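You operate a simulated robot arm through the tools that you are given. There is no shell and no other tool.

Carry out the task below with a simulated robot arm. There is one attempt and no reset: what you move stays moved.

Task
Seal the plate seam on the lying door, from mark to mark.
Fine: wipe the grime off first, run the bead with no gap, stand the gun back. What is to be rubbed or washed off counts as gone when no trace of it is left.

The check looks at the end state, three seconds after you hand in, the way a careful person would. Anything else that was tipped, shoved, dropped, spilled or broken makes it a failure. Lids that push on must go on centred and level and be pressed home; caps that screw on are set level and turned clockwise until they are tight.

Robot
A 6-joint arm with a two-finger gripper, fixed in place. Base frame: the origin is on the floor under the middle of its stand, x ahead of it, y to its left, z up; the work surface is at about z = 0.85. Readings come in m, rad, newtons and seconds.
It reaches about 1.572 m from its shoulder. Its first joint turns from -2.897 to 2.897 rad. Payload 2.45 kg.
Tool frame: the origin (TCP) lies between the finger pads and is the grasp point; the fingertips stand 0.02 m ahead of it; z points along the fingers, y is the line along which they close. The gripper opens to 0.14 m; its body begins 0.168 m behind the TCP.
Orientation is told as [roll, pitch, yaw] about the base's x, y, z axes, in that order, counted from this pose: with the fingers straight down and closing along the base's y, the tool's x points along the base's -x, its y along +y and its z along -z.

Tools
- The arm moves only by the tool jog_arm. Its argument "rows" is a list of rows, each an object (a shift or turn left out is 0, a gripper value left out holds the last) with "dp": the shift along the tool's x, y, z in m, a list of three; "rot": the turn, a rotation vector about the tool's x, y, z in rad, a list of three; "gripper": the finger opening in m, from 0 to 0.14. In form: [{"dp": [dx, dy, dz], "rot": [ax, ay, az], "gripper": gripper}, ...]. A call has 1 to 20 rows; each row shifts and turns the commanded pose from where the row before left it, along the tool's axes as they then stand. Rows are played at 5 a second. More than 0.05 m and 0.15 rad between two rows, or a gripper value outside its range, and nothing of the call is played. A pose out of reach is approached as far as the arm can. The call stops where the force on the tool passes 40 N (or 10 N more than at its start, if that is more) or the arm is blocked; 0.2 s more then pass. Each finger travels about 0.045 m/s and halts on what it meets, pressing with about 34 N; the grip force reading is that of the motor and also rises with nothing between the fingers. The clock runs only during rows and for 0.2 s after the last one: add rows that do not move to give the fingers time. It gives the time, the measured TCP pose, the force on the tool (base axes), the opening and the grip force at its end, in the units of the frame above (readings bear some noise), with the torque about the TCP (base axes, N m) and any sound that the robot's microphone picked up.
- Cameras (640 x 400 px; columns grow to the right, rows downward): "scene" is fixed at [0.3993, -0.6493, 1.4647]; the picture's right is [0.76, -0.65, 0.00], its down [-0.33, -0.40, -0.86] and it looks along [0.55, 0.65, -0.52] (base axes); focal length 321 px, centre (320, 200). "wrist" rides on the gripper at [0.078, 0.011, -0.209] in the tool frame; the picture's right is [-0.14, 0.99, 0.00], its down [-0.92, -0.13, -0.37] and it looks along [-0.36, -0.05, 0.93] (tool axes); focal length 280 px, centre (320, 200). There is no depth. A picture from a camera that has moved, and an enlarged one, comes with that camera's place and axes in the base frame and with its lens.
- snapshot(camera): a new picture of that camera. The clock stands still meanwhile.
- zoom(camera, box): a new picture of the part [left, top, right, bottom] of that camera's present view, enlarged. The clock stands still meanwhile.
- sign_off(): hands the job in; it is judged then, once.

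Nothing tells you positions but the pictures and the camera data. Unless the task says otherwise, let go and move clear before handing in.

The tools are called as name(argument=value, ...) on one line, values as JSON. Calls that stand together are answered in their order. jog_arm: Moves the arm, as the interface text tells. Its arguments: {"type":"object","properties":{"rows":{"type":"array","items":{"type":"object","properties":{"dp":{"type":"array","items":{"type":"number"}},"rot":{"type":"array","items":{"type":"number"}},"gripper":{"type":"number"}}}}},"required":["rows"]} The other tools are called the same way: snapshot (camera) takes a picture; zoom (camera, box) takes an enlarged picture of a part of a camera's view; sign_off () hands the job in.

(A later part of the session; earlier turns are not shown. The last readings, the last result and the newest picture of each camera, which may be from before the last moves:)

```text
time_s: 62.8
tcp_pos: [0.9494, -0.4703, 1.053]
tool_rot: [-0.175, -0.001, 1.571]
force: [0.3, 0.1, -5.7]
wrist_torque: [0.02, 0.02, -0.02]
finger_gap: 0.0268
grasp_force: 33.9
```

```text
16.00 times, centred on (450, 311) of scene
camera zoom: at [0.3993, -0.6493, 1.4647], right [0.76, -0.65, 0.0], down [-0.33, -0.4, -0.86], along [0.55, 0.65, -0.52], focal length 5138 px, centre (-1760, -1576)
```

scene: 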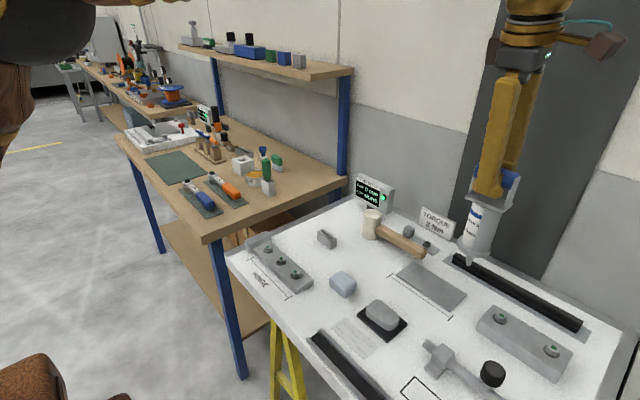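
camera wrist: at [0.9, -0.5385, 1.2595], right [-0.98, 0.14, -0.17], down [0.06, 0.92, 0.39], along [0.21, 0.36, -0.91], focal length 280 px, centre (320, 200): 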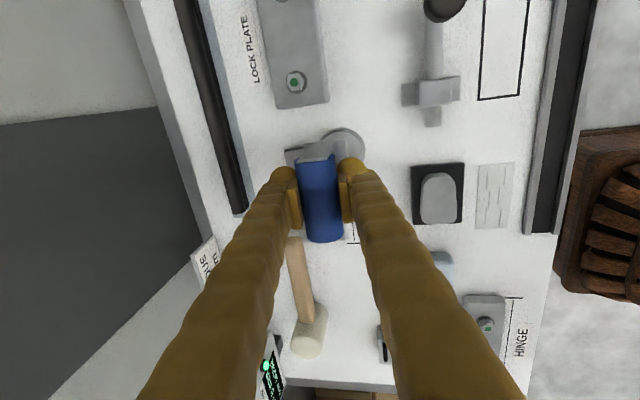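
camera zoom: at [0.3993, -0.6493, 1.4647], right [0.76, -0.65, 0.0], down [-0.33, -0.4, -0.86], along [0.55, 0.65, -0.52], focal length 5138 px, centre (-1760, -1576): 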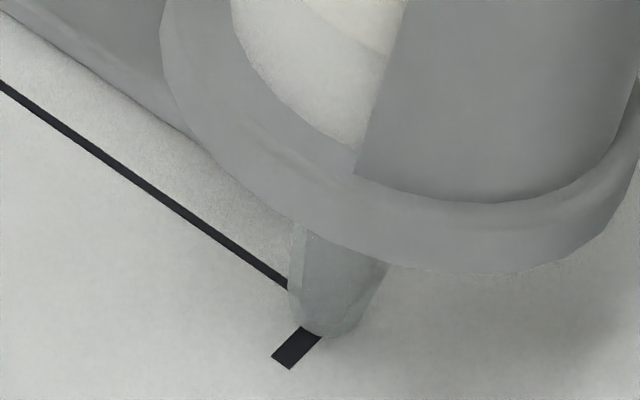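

jog_arm(rows=[{"dp": [0, 0.0001, 0.0006]}, {}])

jog_arm(rows=[{"dp": [0, 0.0001, 0.0006]}, {}])

zoom(camera="scene", box=[435, 300, 465, 322])

```text
time_s: 63.4
tcp_pos: [0.9484, -0.4692, 1.0522]
tool_rot: [-0.175, 0.001, 1.572]
force: [0.4, -0.4, -4.7]
wrist_torque: [-0.02, 0.0, 0.03]
finger_gap: 0.0264
grasp_force: 33.4
```

```text
time_s: 64.0
tcp_pos: [0.9486, -0.4694, 1.0529]
tool_rot: [-0.174, 0.0, 1.57]
force: [0.6, -0.1, -5.8]
wrist_torque: [0.0, -0.01, -0.02]
finger_gap: 0.0267
grasp_force: 34.4
```

```text
16.00 times, centred on (450, 311) of scene
camera zoom: at [0.3993, -0.6493, 1.4647], right [0.76, -0.65, 0.0], down [-0.33, -0.4, -0.86], along [0.55, 0.65, -0.52], focal length 5138 px, centre (-1760, -1576)
```

zoom: 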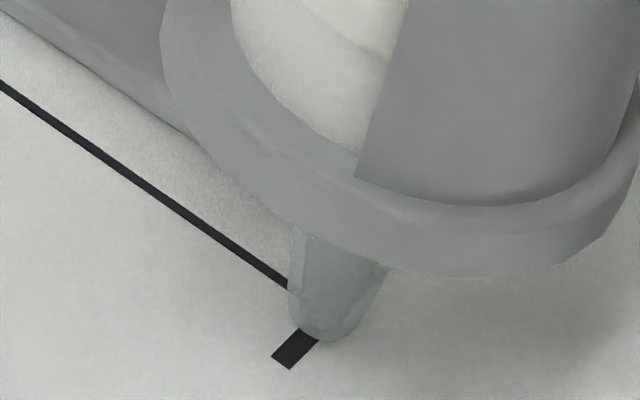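

jog_arm(rows=[{"dp": [0.001, -0.002, 0.0003]}, {"dp": [0, 0.0001, 0.0006]}, {}])

jog_arm(rows=[{"dp": [0, 0.0001, 0.0006]}, {}])

zoom(camera="scene", box=[435, 300, 465, 322])

```text
time_s: 64.8
tcp_pos: [0.951, -0.4721, 1.0511]
tool_rot: [-0.175, 0.0, 1.571]
force: [0.8, 0.3, -4.2]
wrist_torque: [0.02, -0.01, 0.01]
finger_gap: 0.0267
grasp_force: 34.2
```

```text
time_s: 65.4
tcp_pos: [0.9504, -0.4724, 1.051]
tool_rot: [-0.174, 0.001, 1.57]
force: [1.0, 1.3, -1.6]
wrist_torque: [0.17, -0.21, 0.01]
finger_gap: 0.0265
grasp_force: 33.2
```

```text
16.00 times, centred on (450, 311) of scene
camera zoom: at [0.3993, -0.6493, 1.4647], right [0.76, -0.65, 0.0], down [-0.33, -0.4, -0.86], along [0.55, 0.65, -0.52], focal length 5138 px, centre (-1760, -1576)
```

zoom: 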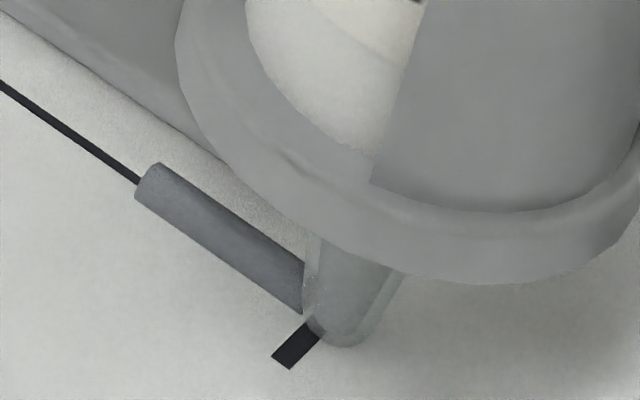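

The bead starts: a grey segment now lies on the line by the mark, so the thin line is the seam. I'll lift a hair and run slowly along +y.

jog_arm(rows=[{"dp": [-0.004, 0, -0.0004]}, {"dp": [-0.008, 0, 0]}, {"dp": [-0.008, 0, 0]}, {"dp": [-0.008, 0, 0]}, {"dp": [-0.008, 0, 0]}, {}])

zoom(camera="scene", box=[405, 275, 475, 325])

```text
time_s: 66.8
tcp_pos: [0.949, -0.434, 1.0502]
tool_rot: [-0.173, 0.0, 1.571]
force: [0.5, 0.6, 8.4]
wrist_torque: [-0.12, -0.09, -0.01]
finger_gap: 0.0266
grasp_force: 34.0
```

```text
8.00 times, centred on (440, 300) of scene
camera zoom: at [0.3993, -0.6493, 1.4647], right [0.76, -0.65, 0.0], down [-0.33, -0.4, -0.86], along [0.55, 0.65, -0.52], focal length 2569 px, centre (-640, -600)
```

zoom: 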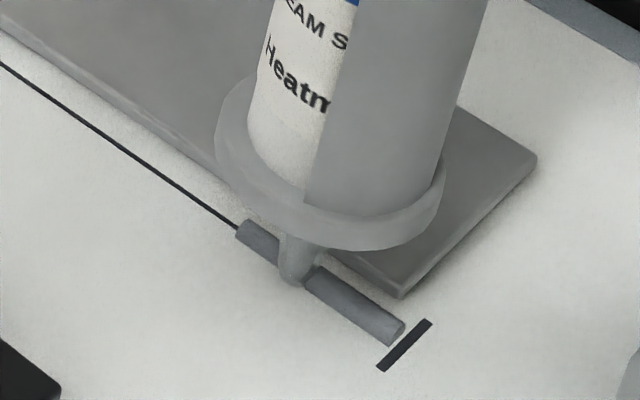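

jog_arm(rows=[{"dp": [-0.004, -0.0002, -0.0008]}, {"dp": [-0.008, 0, 0]}, {"dp": [-0.008, 0, 0]}, {"dp": [-0.008, 0, 0]}, {"dp": [-0.008, 0, 0]}, {}])

zoom(camera="scene", box=[395, 270, 465, 320])

```text
time_s: 68.2
tcp_pos: [0.9503, -0.3989, 1.0523]
tool_rot: [-0.174, 0.0, 1.569]
force: [0.7, -0.6, -5.3]
wrist_torque: [-0.03, -0.01, -0.01]
finger_gap: 0.0267
grasp_force: 34.0
```

```text
8.00 times, centred on (430, 295) of scene
camera zoom: at [0.3993, -0.6493, 1.4647], right [0.76, -0.65, 0.0], down [-0.33, -0.4, -0.86], along [0.55, 0.65, -0.52], focal length 2569 px, centre (-560, -560)
```

zoom: 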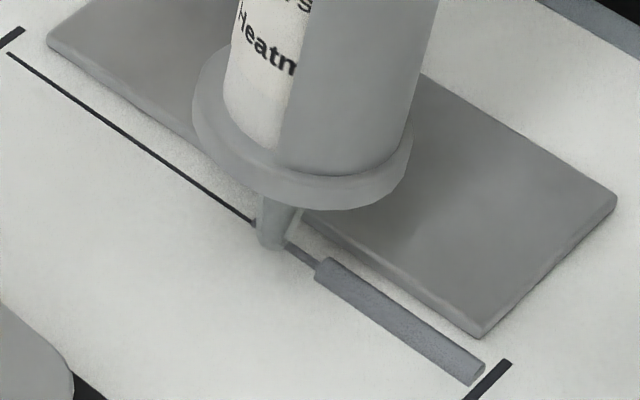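

The third stretch was skipped because the tip rode slightly too high. I'll step back onto the laid bead, lower to light contact and continue.

jog_arm(rows=[{"dp": [0.008, 0, 0]}, {"dp": [0.008, 0, 0]}, {"dp": [0.006, 0, 0]}, {"dp": [0, 0, 0.0006]}, {}])

zoom(camera="scene", box=[395, 270, 465, 320])

```text
time_s: 69.4
tcp_pos: [0.9521, -0.4206, 1.0513]
tool_rot: [-0.175, 0.0, 1.573]
force: [0.5, -0.6, -4.9]
wrist_torque: [-0.01, 0.01, -0.02]
finger_gap: 0.0263
grasp_force: 34.2
```

```text
8.00 times, centred on (430, 295) of scene
camera zoom: at [0.3993, -0.6493, 1.4647], right [0.76, -0.65, 0.0], down [-0.33, -0.4, -0.86], along [0.55, 0.65, -0.52], focal length 2569 px, centre (-560, -560)
```

zoom: 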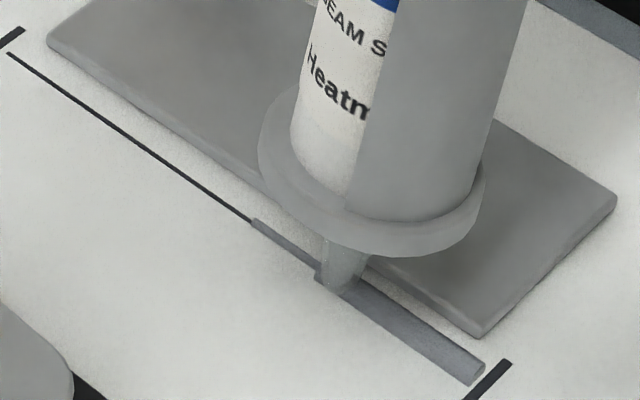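

A thin third stretch did get laid, so the bead builds up with dwell time — slower travel is needed. I'll run on at about 15 mm/s just above contact.

jog_arm(rows=[{"dp": [-0.002, 0, 0.0003]}, {"dp": [-0.003, 0, 0]}, {"dp": [-0.003, 0, 0]}, {"dp": [-0.003, 0, 0]}, {"dp": [-0.003, 0, 0]}, {"dp": [-0.003, 0, 0]}, {"dp": [-0.003, 0, 0]}, {"dp": [-0.003, 0, 0]}, {"dp": [-0.003, 0, 0]}, {"dp": [-0.003, 0, 0]}])

zoom(camera="scene", box=[395, 270, 465, 320])

```text
time_s: 71.6
tcp_pos: [0.9518, -0.3912, 1.0519]
tool_rot: [-0.174, -0.001, 1.572]
force: [-0.7, 0.0, -5.8]
wrist_torque: [-0.02, 0.01, 0.02]
finger_gap: 0.0266
grasp_force: 34.1
```

```text
8.00 times, centred on (430, 295) of scene
camera zoom: at [0.3993, -0.6493, 1.4647], right [0.76, -0.65, 0.0], down [-0.33, -0.4, -0.86], along [0.55, 0.65, -0.52], focal length 2569 px, centre (-560, -560)
```

zoom: 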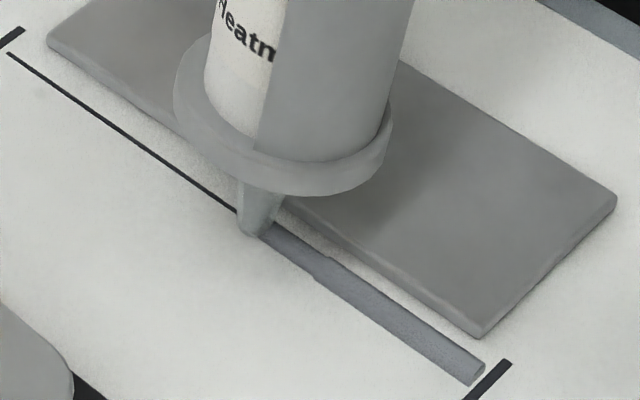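

That lays a continuous full bead. Continuing at the same pace.

jog_arm(rows=[{"dp": [-0.003, 0, 0]}, {"dp": [-0.003, 0, 0]}, {"dp": [-0.003, 0, 0]}, {"dp": [-0.003, 0, 0]}, {"dp": [-0.003, 0, 0]}, {"dp": [-0.003, 0, 0]}, {"dp": [-0.003, 0, 0]}, {"dp": [-0.003, 0, 0]}, {"dp": [-0.003, 0, 0]}, {"dp": [-0.003, 0, 0]}])

zoom(camera="scene", box=[385, 265, 455, 315])

```text
time_s: 73.8
tcp_pos: [0.9512, -0.3615, 1.0512]
tool_rot: [-0.175, 0.0, 1.57]
force: [0.4, -3.5, 3.8]
wrist_torque: [-0.55, -0.09, 0.02]
finger_gap: 0.0264
grasp_force: 33.7
```

```text
8.00 times, centred on (420, 290) of scene
camera zoom: at [0.3993, -0.6493, 1.4647], right [0.76, -0.65, 0.0], down [-0.33, -0.4, -0.86], along [0.55, 0.65, -0.52], focal length 2569 px, centre (-480, -520)
```

zoom: 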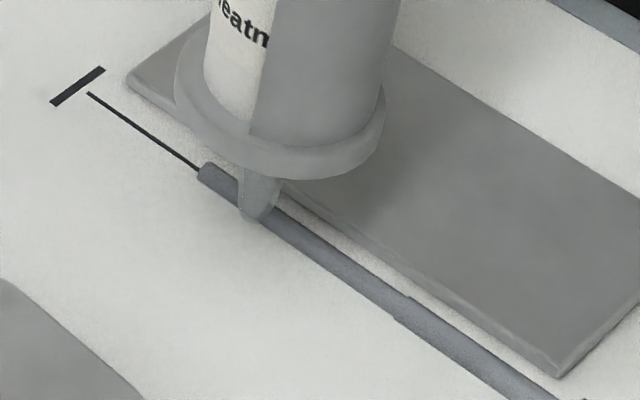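

jog_arm(rows=[{"dp": [-0.002, 0, -0.0004]}, {"dp": [-0.003, 0, 0]}, {"dp": [-0.003, 0, 0]}, {"dp": [-0.003, 0, 0]}, {"dp": [-0.003, 0, 0]}, {"dp": [-0.003, 0, 0]}, {"dp": [-0.003, 0, 0]}, {"dp": [-0.003, 0, 0]}, {"dp": [-0.003, 0, 0]}, {"dp": [-0.003, 0, 0]}])

zoom(camera="scene", box=[375, 260, 445, 310])

```text
time_s: 76.0
tcp_pos: [0.9518, -0.333, 1.0515]
tool_rot: [-0.174, 0.0, 1.571]
force: [0.4, -1.8, 1.3]
wrist_torque: [-0.28, -0.06, 0.03]
finger_gap: 0.0267
grasp_force: 33.7
```

```text
8.00 times, centred on (410, 285) of scene
camera zoom: at [0.3993, -0.6493, 1.4647], right [0.76, -0.65, 0.0], down [-0.33, -0.4, -0.86], along [0.55, 0.65, -0.52], focal length 2569 px, centre (-400, -480)
```

zoom: 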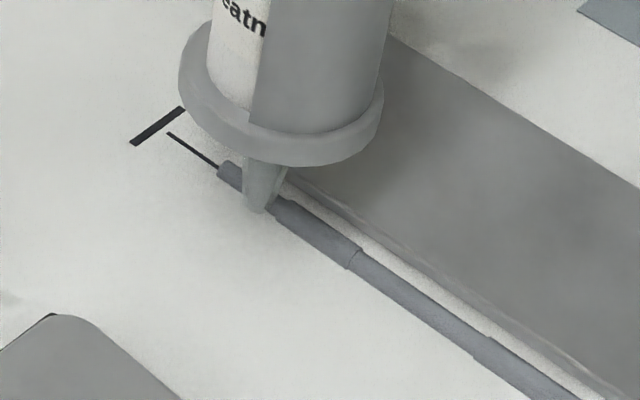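

jog_arm(rows=[{"dp": [-0.002, 0, -0.0002]}, {"dp": [-0.003, 0, 0]}, {"dp": [-0.003, 0, 0]}, {"dp": [-0.003, 0, 0]}, {"dp": [-0.003, 0, 0]}, {"dp": [-0.003, 0, 0]}, {"dp": [-0.003, 0, 0]}, {"dp": [-0.003, 0, 0]}, {"dp": [-0.003, 0, 0]}, {"dp": [-0.003, 0, 0]}, {"dp": [-0.003, 0, 0]}, {"dp": [-0.003, 0, 0]}])

zoom(camera="scene", box=[370, 255, 440, 305])

```text
time_s: 78.6
tcp_pos: [0.951, -0.298, 1.0522]
tool_rot: [-0.175, -0.001, 1.57]
force: [-0.1, -0.7, -4.8]
wrist_torque: [0.0, -0.02, 0.02]
finger_gap: 0.0266
grasp_force: 34.0
```

```text
8.00 times, centred on (405, 280) of scene
camera zoom: at [0.3993, -0.6493, 1.4647], right [0.76, -0.65, 0.0], down [-0.33, -0.4, -0.86], along [0.55, 0.65, -0.52], focal length 2569 px, centre (-360, -440)
```

zoom: 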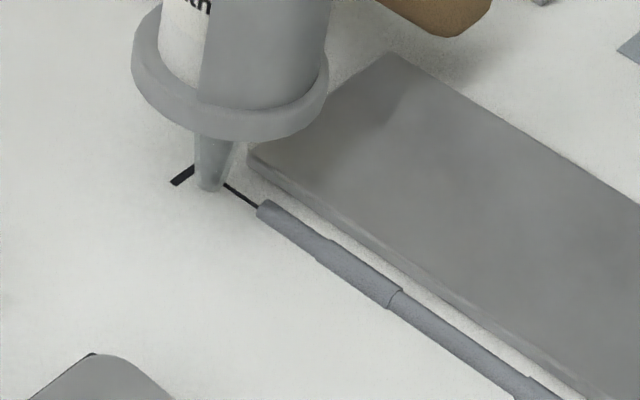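

The last short stretch before the +y mark stayed empty because the tip was a touch high. Stepping back and lowering slightly to fill it.

jog_arm(rows=[{"dp": [0.006, 0, 0]}, {"dp": [0.006, 0, 0]}, {"dp": [0.004, 0, 0.0003]}, {"dp": [0, 0, 0.0003]}, {}])

zoom(camera="scene", box=[370, 255, 440, 305])

```text
time_s: 79.8
tcp_pos: [0.9501, -0.313, 1.0506]
tool_rot: [-0.173, -0.001, 1.572]
force: [0.0, -1.0, 0.4]
wrist_torque: [-0.4, 0.04, 0.0]
finger_gap: 0.0267
grasp_force: 33.7
```

```text
8.00 times, centred on (405, 280) of scene
camera zoom: at [0.3993, -0.6493, 1.4647], right [0.76, -0.65, 0.0], down [-0.33, -0.4, -0.86], along [0.55, 0.65, -0.52], focal length 2569 px, centre (-360, -440)
```

zoom: 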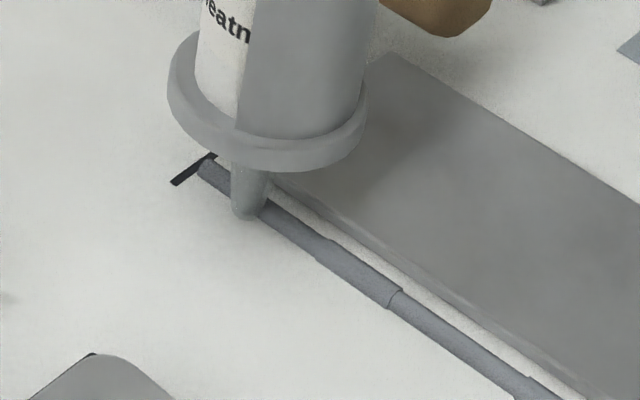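

jog_arm(rows=[{"dp": [-0.003, 0, 0]}, {"dp": [-0.003, 0, 0]}, {"dp": [-0.003, 0, 0]}, {"dp": [-0.003, 0, 0]}, {"dp": [-0.003, 0, 0]}, {"dp": [-0.002, 0, 0]}, {}])

jog_arm(rows=[{"dp": [0, -0.0035, -0.0197]}, {"dp": [0, -0.007, -0.0394]}, {"dp": [0, -0.007, -0.0394]}, {}])

zoom(camera="scene", box=[380, 260, 470, 330])

snapshot(camera="wrist")

```text
time_s: 81.4
tcp_pos: [0.9517, -0.2963, 1.0515]
tool_rot: [-0.175, 0.0, 1.571]
force: [0.0, -0.6, -4.6]
wrist_torque: [-0.1, -0.04, 0.01]
finger_gap: 0.0266
grasp_force: 33.8
```

```text
time_s: 82.4
tcp_pos: [0.9484, -0.3, 1.1504]
tool_rot: [-0.175, 0.0, 1.572]
force: [0.3, -0.7, -5.0]
wrist_torque: [0.01, -0.01, 0.01]
finger_gap: 0.0267
grasp_force: 33.7
```

```text
5.71 times, centred on (425, 295) of scene
camera zoom: at [0.3993, -0.6493, 1.4647], right [0.76, -0.65, 0.0], down [-0.33, -0.4, -0.86], along [0.55, 0.65, -0.52], focal length 1835 px, centre (-280, -343)
```

zoom: 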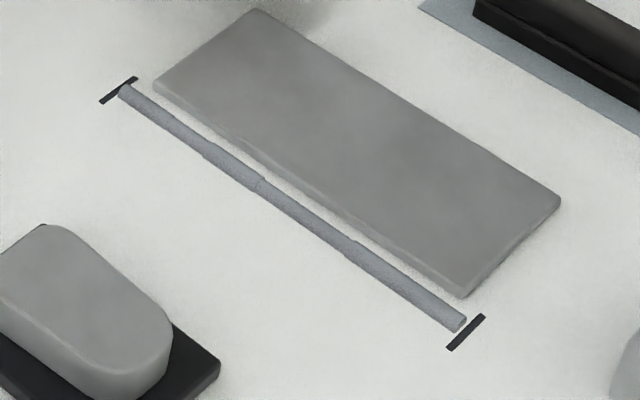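

```text
taken
camera wrist: at [0.9012, -0.3772, 1.3544], right [-0.98, 0.14, -0.17], down [0.06, 0.92, 0.39], along [0.21, 0.36, -0.91], focal length 280 px, centre (320, 200)
```

wrist: 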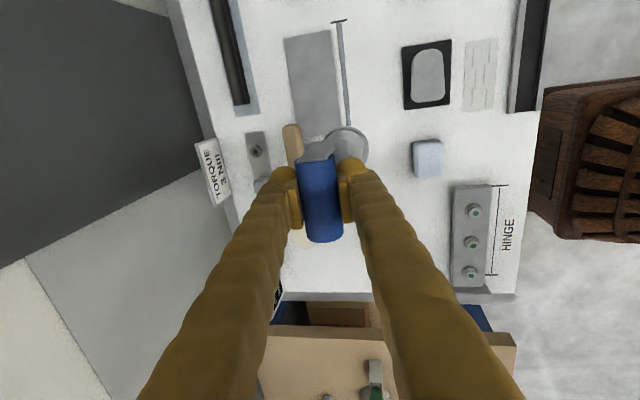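

zoom(camera="scene", box=[435, 300, 465, 325])

zoom(camera="scene", box=[380, 260, 420, 295])

zoom(camera="scene", box=[405, 280, 445, 310])

zoom(camera="wrist", box=[280, 0, 400, 140])

```text
16.00 times, centred on (450, 312) of scene
camera zoom: at [0.3993, -0.6493, 1.4647], right [0.76, -0.65, 0.0], down [-0.33, -0.4, -0.86], along [0.55, 0.65, -0.52], focal length 5138 px, centre (-1760, -1600)
```

zoom: 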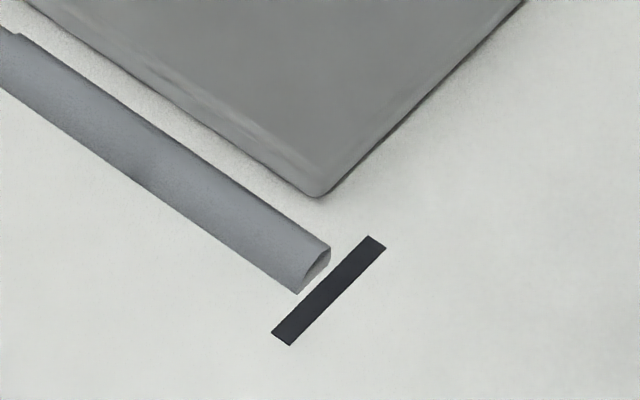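

```text
11.43 times, centred on (400, 278) of scene
camera zoom: at [0.3993, -0.6493, 1.4647], right [0.76, -0.65, 0.0], down [-0.33, -0.4, -0.86], along [0.55, 0.65, -0.52], focal length 3670 px, centre (-594, -686)
```

zoom: 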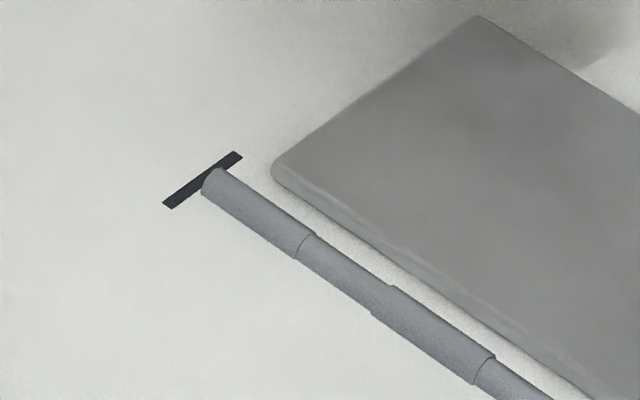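

```text
13.33 times, centred on (425, 295) of scene
camera zoom: at [0.3993, -0.6493, 1.4647], right [0.76, -0.65, 0.0], down [-0.33, -0.4, -0.86], along [0.55, 0.65, -0.52], focal length 4282 px, centre (-1080, -1067)
```

zoom: 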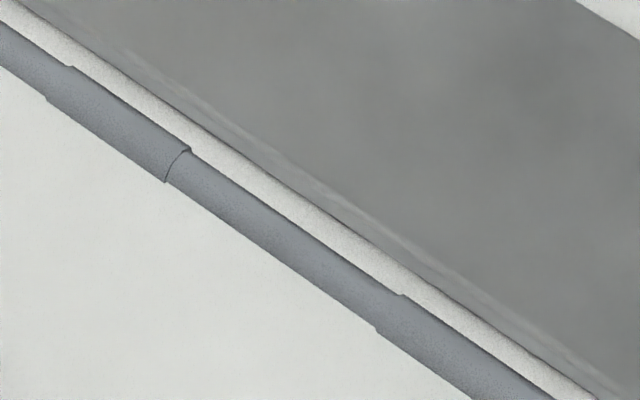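

```text
2.86 times, centred on (340, 70) of wrist
camera zoom: at [0.9012, -0.3772, 1.3544], right [-0.98, 0.14, -0.17], down [0.06, 0.92, 0.39], along [0.21, 0.36, -0.91], focal length 801 px, centre (263, 571)
```

zoom: 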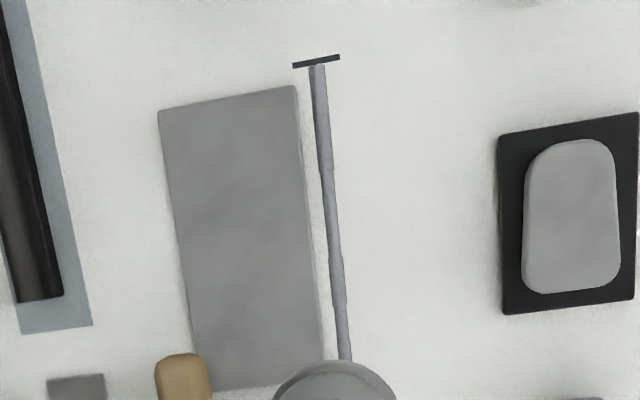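

The bead now runs unbroken along the whole line between the marks. Next I check the gun's attitude before carrying it back to its holder.

zoom(camera="scene", box=[340, 130, 460, 280])

zoom(camera="wrist", box=[260, 100, 400, 260])

zoom(camera="scene", box=[210, 130, 290, 200])

```text
2.67 times, centred on (400, 205) of scene
camera zoom: at [0.3993, -0.6493, 1.4647], right [0.76, -0.65, 0.0], down [-0.33, -0.4, -0.86], along [0.55, 0.65, -0.52], focal length 856 px, centre (107, 187)
```

zoom: 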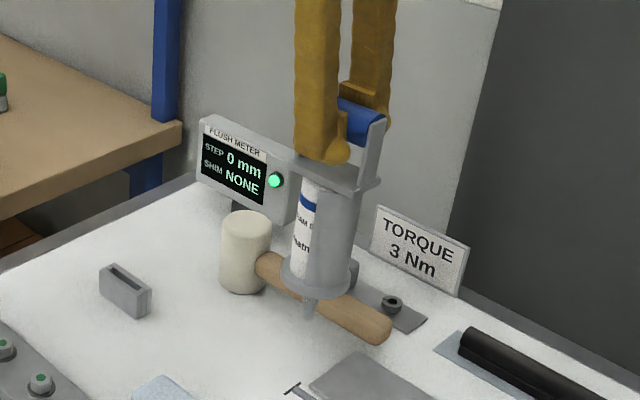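

```text
2.50 times, centred on (330, 180) of wrist
camera zoom: at [0.9012, -0.3772, 1.3544], right [-0.98, 0.14, -0.17], down [0.06, 0.92, 0.39], along [0.21, 0.36, -0.91], focal length 701 px, centre (295, 250)
```

zoom: 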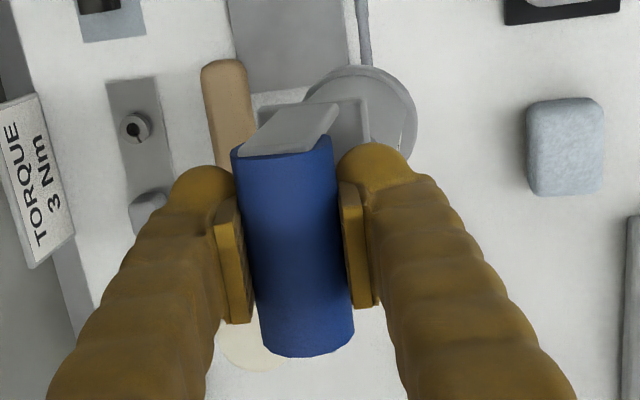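

```text
5.71 times, centred on (250, 165) of scene
camera zoom: at [0.3993, -0.6493, 1.4647], right [0.76, -0.65, 0.0], down [-0.33, -0.4, -0.86], along [0.55, 0.65, -0.52], focal length 1835 px, centre (720, 400)
```

zoom: 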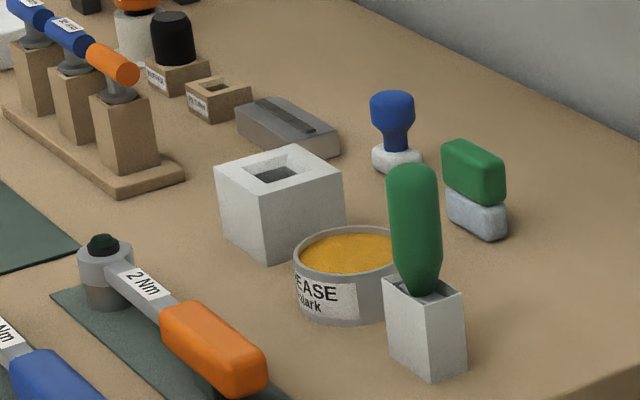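

The holder stands undisturbed with a square hole; the gun still leans ~1.5° so I trim the tilt, rise, and carry it back the same way I came.

jog_arm(rows=[{"rot": [0.025, 0, 0]}, {"dp": [0, -0.006, -0.0294]}, {"dp": [0, -0.006, -0.0294]}, {"dp": [-0.028, 0.0392, -0.008]}, {"dp": [-0.028, 0.0392, -0.008]}, {"dp": [-0.028, 0.0392, -0.008]}, {"dp": [-0.045, 0, 0]}, {"dp": [-0.045, 0, 0]}, {"dp": [-0.045, 0, 0]}, {"dp": [-0.045, 0, 0]}, {"dp": [-0.045, 0, 0]}, {"dp": [-0.045, 0, 0]}, {"dp": [-0.045, 0, 0]}, {"dp": [-0.045, 0, 0]}, {"dp": [-0.045, 0, 0]}, {"dp": [-0.045, 0, 0]}, {"dp": [-0.045, 0, 0]}, {"dp": [-0.045, 0, 0]}, {"dp": [-0.045, 0, 0]}, {}])

snapshot(camera="scene")

```text
time_s: 86.6
tcp_pos: [0.8349, 0.3734, 1.2112]
tool_rot: [-0.2, 0.0, 1.571]
force: [0.5, 0.7, -5.6]
wrist_torque: [0.0, -0.02, -0.02]
finger_gap: 0.0266
grasp_force: 34.1
```

```text
taken
```

scene: 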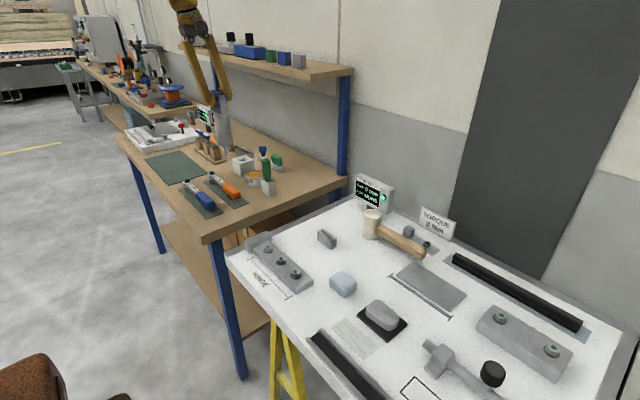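

jog_arm(rows=[{"dp": [-0.048, 0, 0]}, {"dp": [-0.048, 0, 0]}, {"dp": [-0.0495, 0, 0]}, {"dp": [0, -0.0408, 0.0083]}, {"dp": [0, -0.0408, 0.0083]}, {"dp": [0, -0.0408, 0.0083]}, {}])

zoom(camera="scene", box=[200, 80, 280, 190])

zoom(camera="wrist", box=[260, 80, 400, 240])

```text
time_s: 88.2
tcp_pos: [0.9588, 0.5155, 1.2106]
tool_rot: [-0.199, -0.001, 1.568]
force: [0.2, 0.3, -6.2]
wrist_torque: [-0.02, 0.01, 0.02]
finger_gap: 0.0269
grasp_force: 33.9
```

```text
3.64 times, centred on (240, 135) of scene
camera zoom: at [0.3993, -0.6493, 1.4647], right [0.76, -0.65, 0.0], down [-0.33, -0.4, -0.86], along [0.55, 0.65, -0.52], focal length 1168 px, centre (611, 436)
```

zoom: 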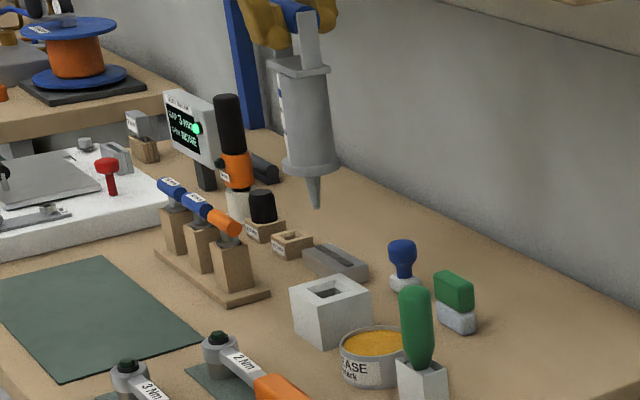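

```text
2.50 times, centred on (330, 160) of wrist
camera zoom: at [0.9066, 0.4379, 1.4124], right [-0.97, 0.14, -0.2], down [0.05, 0.92, 0.39], along [0.23, 0.36, -0.9], focal length 701 px, centre (295, 300)
```

zoom: 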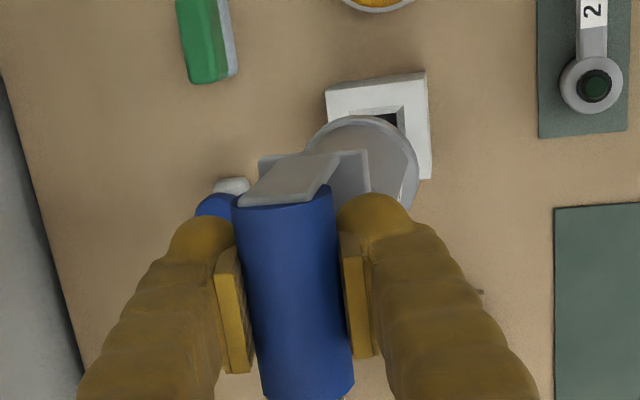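

jog_arm(rows=[{}])

jog_arm(rows=[{}])

jog_arm(rows=[{}])

```text
time_s: 88.6
tcp_pos: [0.9592, 0.5156, 1.2091]
tool_rot: [-0.199, 0.001, 1.568]
force: [-0.1, 0.3, -5.1]
wrist_torque: [0.0, -0.02, -0.02]
finger_gap: 0.0266
grasp_force: 33.6
```

```text
time_s: 89.0
tcp_pos: [0.9578, 0.5158, 1.2093]
tool_rot: [-0.198, 0.002, 1.571]
force: [-0.3, 0.2, -6.5]
wrist_torque: [0.02, 0.01, 0.04]
finger_gap: 0.0267
grasp_force: 33.7
```

```text
time_s: 89.4
tcp_pos: [0.9587, 0.515, 1.2101]
tool_rot: [-0.2, -0.001, 1.571]
force: [-0.4, -0.3, -5.5]
wrist_torque: [0.0, 0.01, -0.02]
finger_gap: 0.0267
grasp_force: 34.1
```

jog_arm(rows=[{"dp": [-0.0035, -0.001, 0.0002]}, {"dp": [0, 0.0048, 0.0235]}, {"dp": [0, 0.0048, 0.0235]}, {"dp": [0, 0.0043, 0.0216]}, {}])

zoom(camera="scene", box=[215, 120, 275, 180])

zoom(camera="wrist", box=[260, 80, 400, 240])

```text
time_s: 90.6
tcp_pos: [0.9587, 0.5197, 1.1409]
tool_rot: [-0.197, 0.001, 1.572]
force: [0.6, -0.4, -5.2]
wrist_torque: [0.0, 0.0, 0.01]
finger_gap: 0.0267
grasp_force: 34.5
```

```text
6.67 times, centred on (245, 150) of scene
camera zoom: at [0.3993, -0.6493, 1.4647], right [0.76, -0.65, 0.0], down [-0.33, -0.4, -0.86], along [0.55, 0.65, -0.52], focal length 2141 px, centre (820, 533)
```

zoom: 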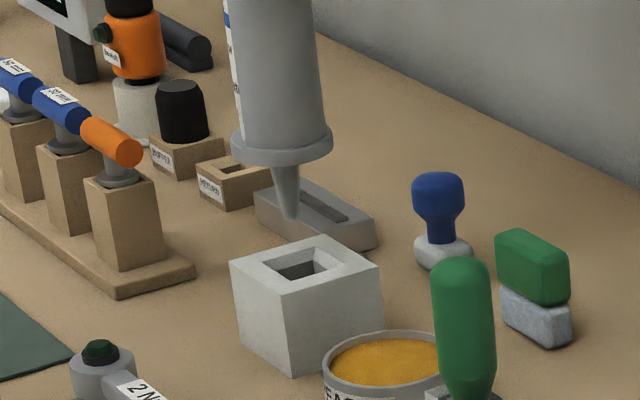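

```text
2.50 times, centred on (330, 160) of wrist
camera zoom: at [0.9071, 0.4424, 1.343], right [-0.97, 0.14, -0.2], down [0.05, 0.92, 0.39], along [0.23, 0.36, -0.9], focal length 701 px, centre (295, 300)
```

zoom: 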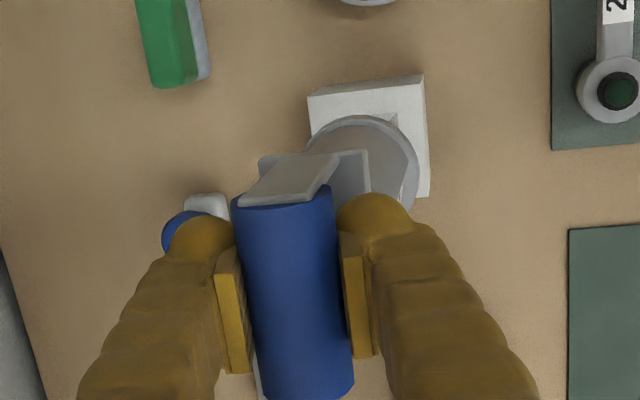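

jog_arm(rows=[{"dp": [0, -0.0039, 0.0008]}, {"dp": [0, 0.0034, 0.0167]}, {}])

zoom(camera="scene", box=[225, 135, 265, 175])

```text
time_s: 91.4
tcp_pos: [0.9629, 0.5204, 1.1246]
tool_rot: [-0.199, 0.0, 1.57]
force: [0.2, 0.2, -5.5]
wrist_torque: [-0.02, -0.02, 0.01]
finger_gap: 0.0264
grasp_force: 34.2
```

```text
10.00 times, centred on (245, 155) of scene
camera zoom: at [0.3993, -0.6493, 1.4647], right [0.76, -0.65, 0.0], down [-0.33, -0.4, -0.86], along [0.55, 0.65, -0.52], focal length 3211 px, centre (1070, 650)
```

zoom: 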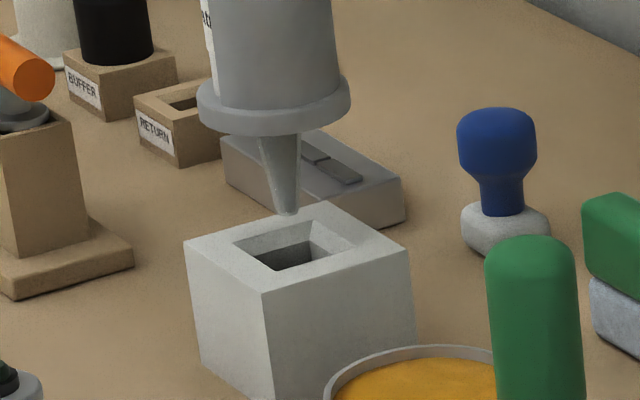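

Tip is lined up over the hole within 1–2 mm. Lowering into the holder step by step while watching the force.

jog_arm(rows=[{"dp": [0, 0.002, 0.0098]}, {"dp": [0, 0.002, 0.0098]}, {"dp": [0, 0.002, 0.0098]}, {}])

zoom(camera="scene", box=[225, 125, 265, 175])

```text
time_s: 92.4
tcp_pos: [0.9612, 0.5204, 1.0937]
tool_rot: [-0.2, 0.001, 1.568]
force: [0.2, 0.6, -5.1]
wrist_torque: [-0.04, -0.01, 0.01]
finger_gap: 0.0265
grasp_force: 33.5
```

```text
8.00 times, centred on (245, 150) of scene
camera zoom: at [0.3993, -0.6493, 1.4647], right [0.76, -0.65, 0.0], down [-0.33, -0.4, -0.86], along [0.55, 0.65, -0.52], focal length 2569 px, centre (920, 600)
```

zoom: 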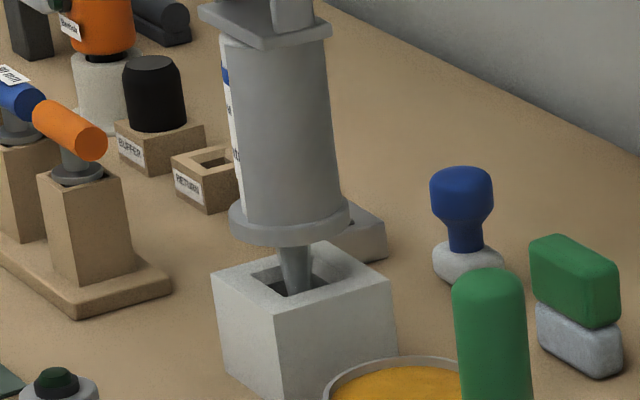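

jog_arm(rows=[{"dp": [0, 0.0016, 0.0078]}, {"dp": [0, 0.0014, 0.0069]}, {}])

zoom(camera="scene", box=[225, 125, 265, 175])

```text
time_s: 93.2
tcp_pos: [0.9626, 0.5194, 1.0778]
tool_rot: [-0.199, 0.0, 1.571]
force: [0.1, 0.0, -5.3]
wrist_torque: [0.0, 0.0, 0.02]
finger_gap: 0.0266
grasp_force: 33.8
```

```text
8.00 times, centred on (245, 150) of scene
camera zoom: at [0.3993, -0.6493, 1.4647], right [0.76, -0.65, 0.0], down [-0.33, -0.4, -0.86], along [0.55, 0.65, -0.52], focal length 2569 px, centre (920, 600)
```

zoom: 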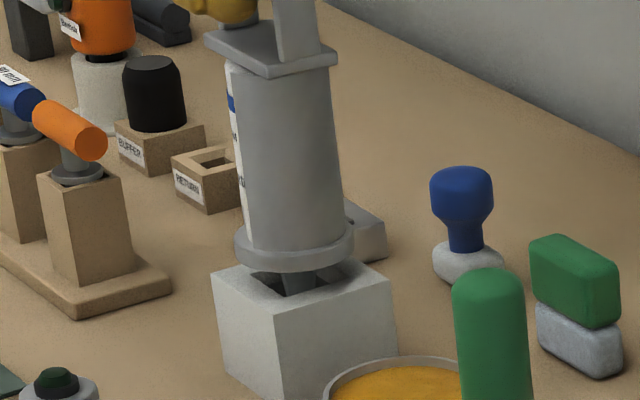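

jog_arm(rows=[{"dp": [0, 0.0008, 0.0039]}, {"dp": [0, 0.0006, 0.0029]}, {}])

jog_arm(rows=[{"dp": [0, 0.0004, 0.002]}, {}])

zoom(camera="scene", box=[225, 125, 265, 175])

```text
time_s: 94.0
tcp_pos: [0.9618, 0.5187, 1.0717]
tool_rot: [-0.199, 0.001, 1.571]
force: [-0.4, -0.7, -5.6]
wrist_torque: [-0.02, 0.0, 0.02]
finger_gap: 0.0269
grasp_force: 34.4
```

```text
time_s: 94.6
tcp_pos: [0.9616, 0.521, 1.0703]
tool_rot: [-0.198, -0.001, 1.572]
force: [0.6, -0.7, -5.9]
wrist_torque: [0.01, -0.03, 0.0]
finger_gap: 0.0265
grasp_force: 34.3
```

```text
8.00 times, centred on (245, 150) of scene
camera zoom: at [0.3993, -0.6493, 1.4647], right [0.76, -0.65, 0.0], down [-0.33, -0.4, -0.86], along [0.55, 0.65, -0.52], focal length 2569 px, centre (920, 600)
```

zoom: 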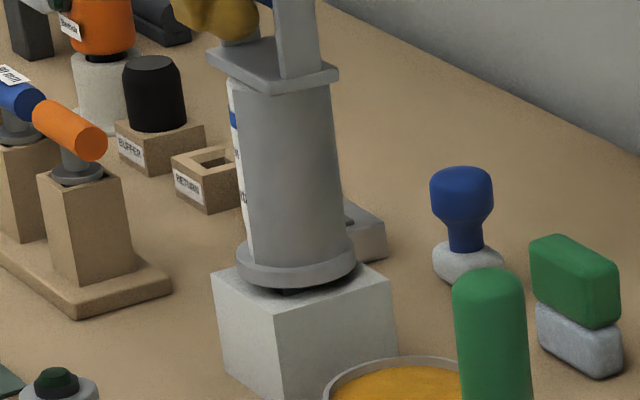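

jog_arm(rows=[{"dp": [0, 0.0003, 0.0015]}, {}])

jog_arm(rows=[{"dp": [0, 0.0003, 0.0015]}, {}])

jog_arm(rows=[{"dp": [0, 0.0002, 0.001]}, {}])

zoom(camera="scene", box=[225, 125, 265, 175])

```text
time_s: 95.2
tcp_pos: [0.9626, 0.5206, 1.0683]
tool_rot: [-0.199, 0.001, 1.573]
force: [-0.4, 0.0, -5.4]
wrist_torque: [0.02, -0.01, 0.03]
finger_gap: 0.0265
grasp_force: 33.8
```

```text
time_s: 95.8
tcp_pos: [0.9636, 0.5197, 1.0669]
tool_rot: [-0.199, 0.001, 1.572]
force: [0.1, 1.3, -5.9]
wrist_torque: [0.02, -0.02, 0.02]
finger_gap: 0.0266
grasp_force: 34.2
```

```text
time_s: 96.4
tcp_pos: [0.9627, 0.5197, 1.0657]
tool_rot: [-0.198, 0.001, 1.57]
force: [-0.6, 0.2, -5.7]
wrist_torque: [-0.03, 0.03, 0.01]
finger_gap: 0.0267
grasp_force: 33.7
```

```text
8.00 times, centred on (245, 150) of scene
camera zoom: at [0.3993, -0.6493, 1.4647], right [0.76, -0.65, 0.0], down [-0.33, -0.4, -0.86], along [0.55, 0.65, -0.52], focal length 2569 px, centre (920, 600)
```

zoom: 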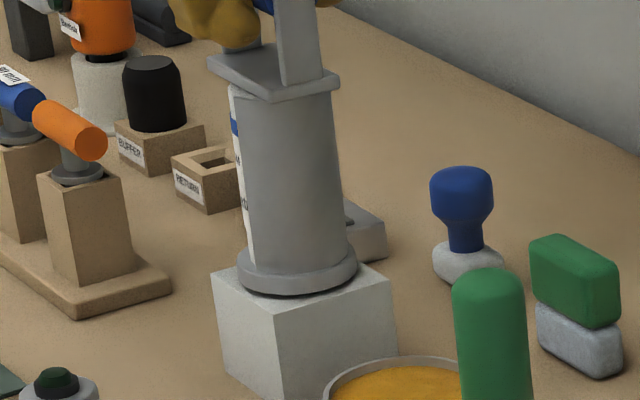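

jog_arm(rows=[{"dp": [0, 0.0002, 0.001]}, {}])

jog_arm(rows=[{"dp": [0, 0.0002, 0.001]}, {}])

zoom(camera="scene", box=[225, 105, 265, 175])

```text
time_s: 97.0
tcp_pos: [0.9621, 0.5221, 1.0656]
tool_rot: [-0.199, 0.001, 1.572]
force: [-0.2, 0.6, -6.1]
wrist_torque: [-0.01, 0.01, -0.01]
finger_gap: 0.0263
grasp_force: 33.7
```

```text
time_s: 97.6
tcp_pos: [0.9626, 0.5209, 1.0642]
tool_rot: [-0.198, 0.001, 1.569]
force: [0.3, -0.4, -5.8]
wrist_torque: [0.03, -0.01, 0.0]
finger_gap: 0.0268
grasp_force: 34.0
```

```text
5.71 times, centred on (245, 140) of scene
camera zoom: at [0.3993, -0.6493, 1.4647], right [0.76, -0.65, 0.0], down [-0.33, -0.4, -0.86], along [0.55, 0.65, -0.52], focal length 1835 px, centre (749, 543)
```

zoom: 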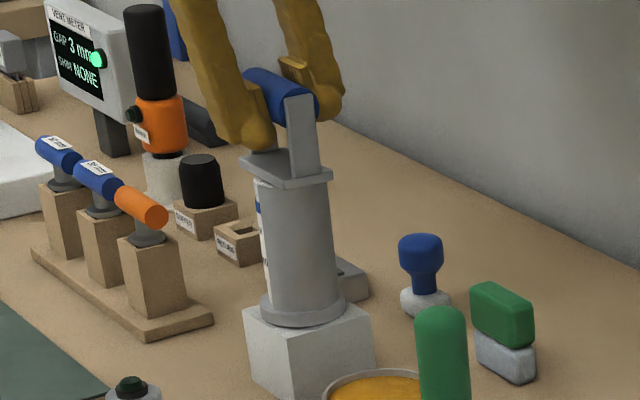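

jog_arm(rows=[{"dp": [0, 0.0002, 0.001]}, {}])

jog_arm(rows=[{"dp": [0, 0.0002, 0.001]}, {}])

zoom(camera="scene", box=[230, 145, 260, 175])

```text
time_s: 98.2
tcp_pos: [0.9625, 0.5223, 1.0637]
tool_rot: [-0.2, 0.0, 1.571]
force: [0.5, -2.8, 4.8]
wrist_torque: [-0.25, -0.26, -0.08]
finger_gap: 0.0266
grasp_force: 34.0
```

```text
time_s: 98.8
tcp_pos: [0.9615, 0.521, 1.0636]
tool_rot: [-0.202, 0.0, 1.57]
force: [-4.0, -5.4, 23.0]
wrist_torque: [-0.31, -0.05, -0.04]
finger_gap: 0.0266
grasp_force: 33.8
```

```text
13.33 times, centred on (245, 160) of scene
camera zoom: at [0.3993, -0.6493, 1.4647], right [0.76, -0.65, 0.0], down [-0.33, -0.4, -0.86], along [0.55, 0.65, -0.52], focal length 4282 px, centre (1320, 733)
```

zoom: 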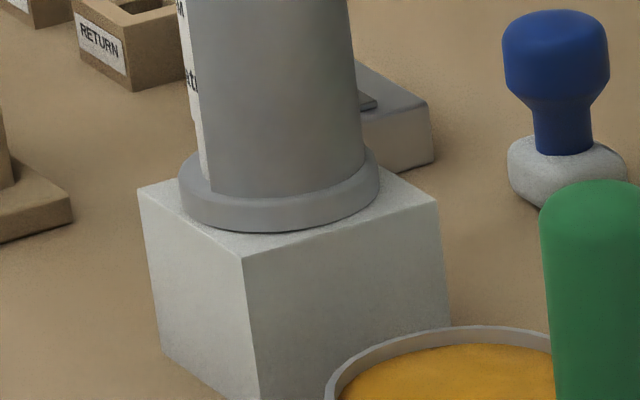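

Contact force shows the ring is seated on the holder. I'll relieve the pressure, open the fingers and withdraw along the tool axis.

jog_arm(rows=[{"dp": [0, -0.0003, -0.0014]}, {}])

jog_arm(rows=[{"gripper": 0.035}, {}, {"gripper": 0.05}, {"gripper": 0.07}, {}, {}])

zoom(camera="scene", box=[215, 95, 275, 180])

zoom(camera="wrist", box=[240, 80, 400, 260])

```text
time_s: 99.4
tcp_pos: [0.9608, 0.5213, 1.0639]
tool_rot: [-0.203, 0.002, 1.571]
force: [0.0, -1.9, 20.5]
wrist_torque: [0.1, -0.36, -0.06]
finger_gap: 0.0265
grasp_force: 34.3
```

```text
time_s: 100.8
tcp_pos: [0.9603, 0.5217, 1.0636]
tool_rot: [-0.199, 0.0, 1.571]
force: [-1.0, -0.2, 0.2]
wrist_torque: [-0.01, 0.03, 0.03]
finger_gap: 0.07
grasp_force: 0.0
```

```text
4.71 times, centred on (245, 138) of scene
camera zoom: at [0.3993, -0.6493, 1.4647], right [0.76, -0.65, 0.0], down [-0.33, -0.4, -0.86], along [0.55, 0.65, -0.52], focal length 1511 px, centre (673, 494)
```

zoom: 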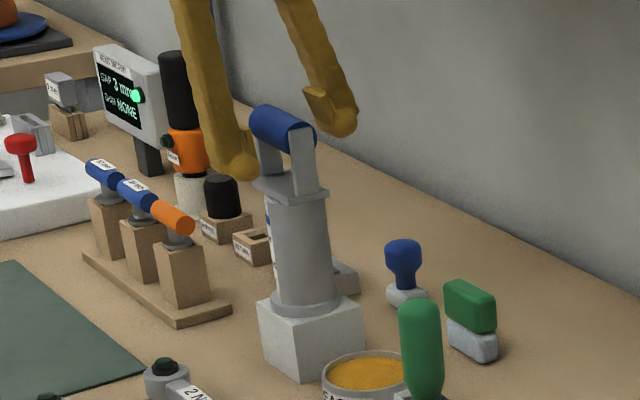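

```text
2.22 times, centred on (320, 170) of wrist
camera zoom: at [0.9081, 0.443, 1.2653], right [-0.97, 0.14, -0.2], down [0.05, 0.92, 0.39], along [0.23, 0.36, -0.9], focal length 623 px, centre (320, 267)
```

zoom: 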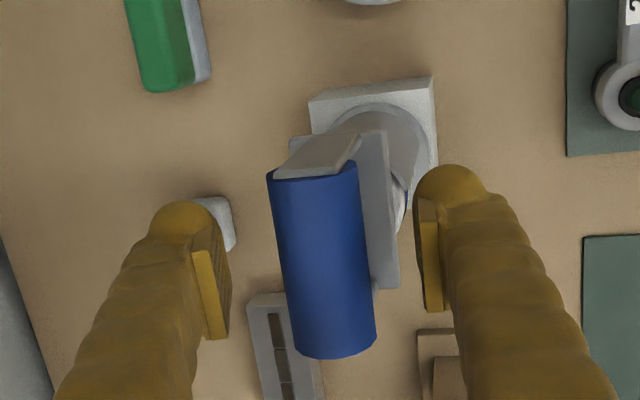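

The gun stands upright in its holder and the fingers are clear of the bar. Withdrawing along the tool axis.

jog_arm(rows=[{"dp": [0, 0, -0.02]}, {"dp": [0, 0, -0.03]}, {"dp": [0, 0, -0.045]}, {"dp": [0, 0, -0.045]}, {"dp": [0, 0, -0.045]}, {}])

zoom(camera="scene", box=[200, 90, 300, 200])

snapshot(camera="scene")

snapshot(camera="wrist")

```text
time_s: 102.2
tcp_pos: [0.9278, 0.5206, 1.2465]
tool_rot: [-0.201, 0.001, 1.571]
force: [-0.8, -0.8, 0.1]
wrist_torque: [-0.02, -0.01, 0.02]
finger_gap: 0.0699
grasp_force: 0.1
```

```text
3.64 times, centred on (250, 145) of scene
camera zoom: at [0.3993, -0.6493, 1.4647], right [0.76, -0.65, 0.0], down [-0.33, -0.4, -0.86], along [0.55, 0.65, -0.52], focal length 1168 px, centre (574, 400)
```

zoom: 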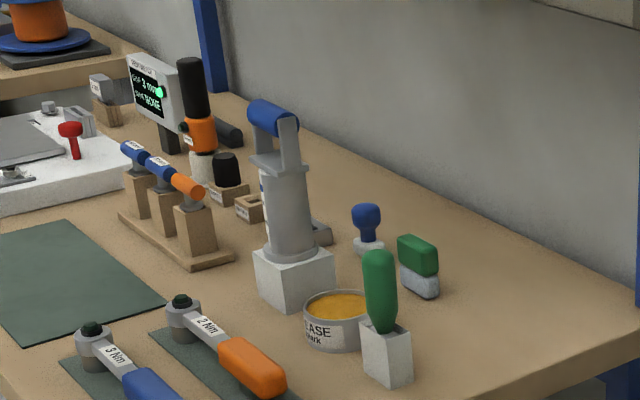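

```text
taken
```

scene: 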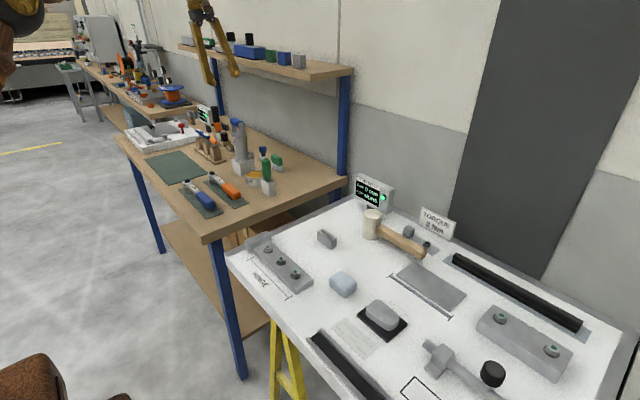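

```text
taken
camera wrist: at [0.8743, 0.4427, 1.4489], right [-0.97, 0.14, -0.2], down [0.05, 0.92, 0.39], along [0.23, 0.36, -0.9], focal length 280 px, centre (320, 200)
```

wrist: 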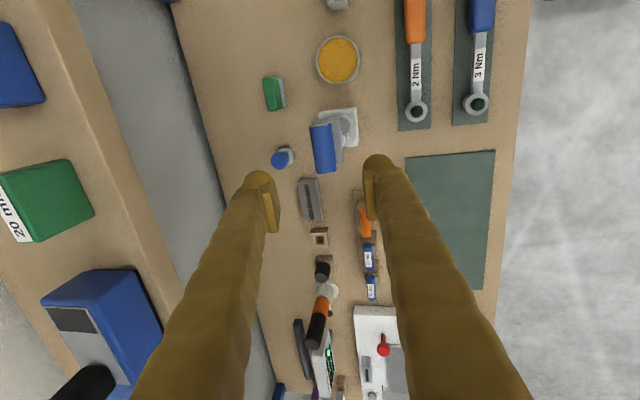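

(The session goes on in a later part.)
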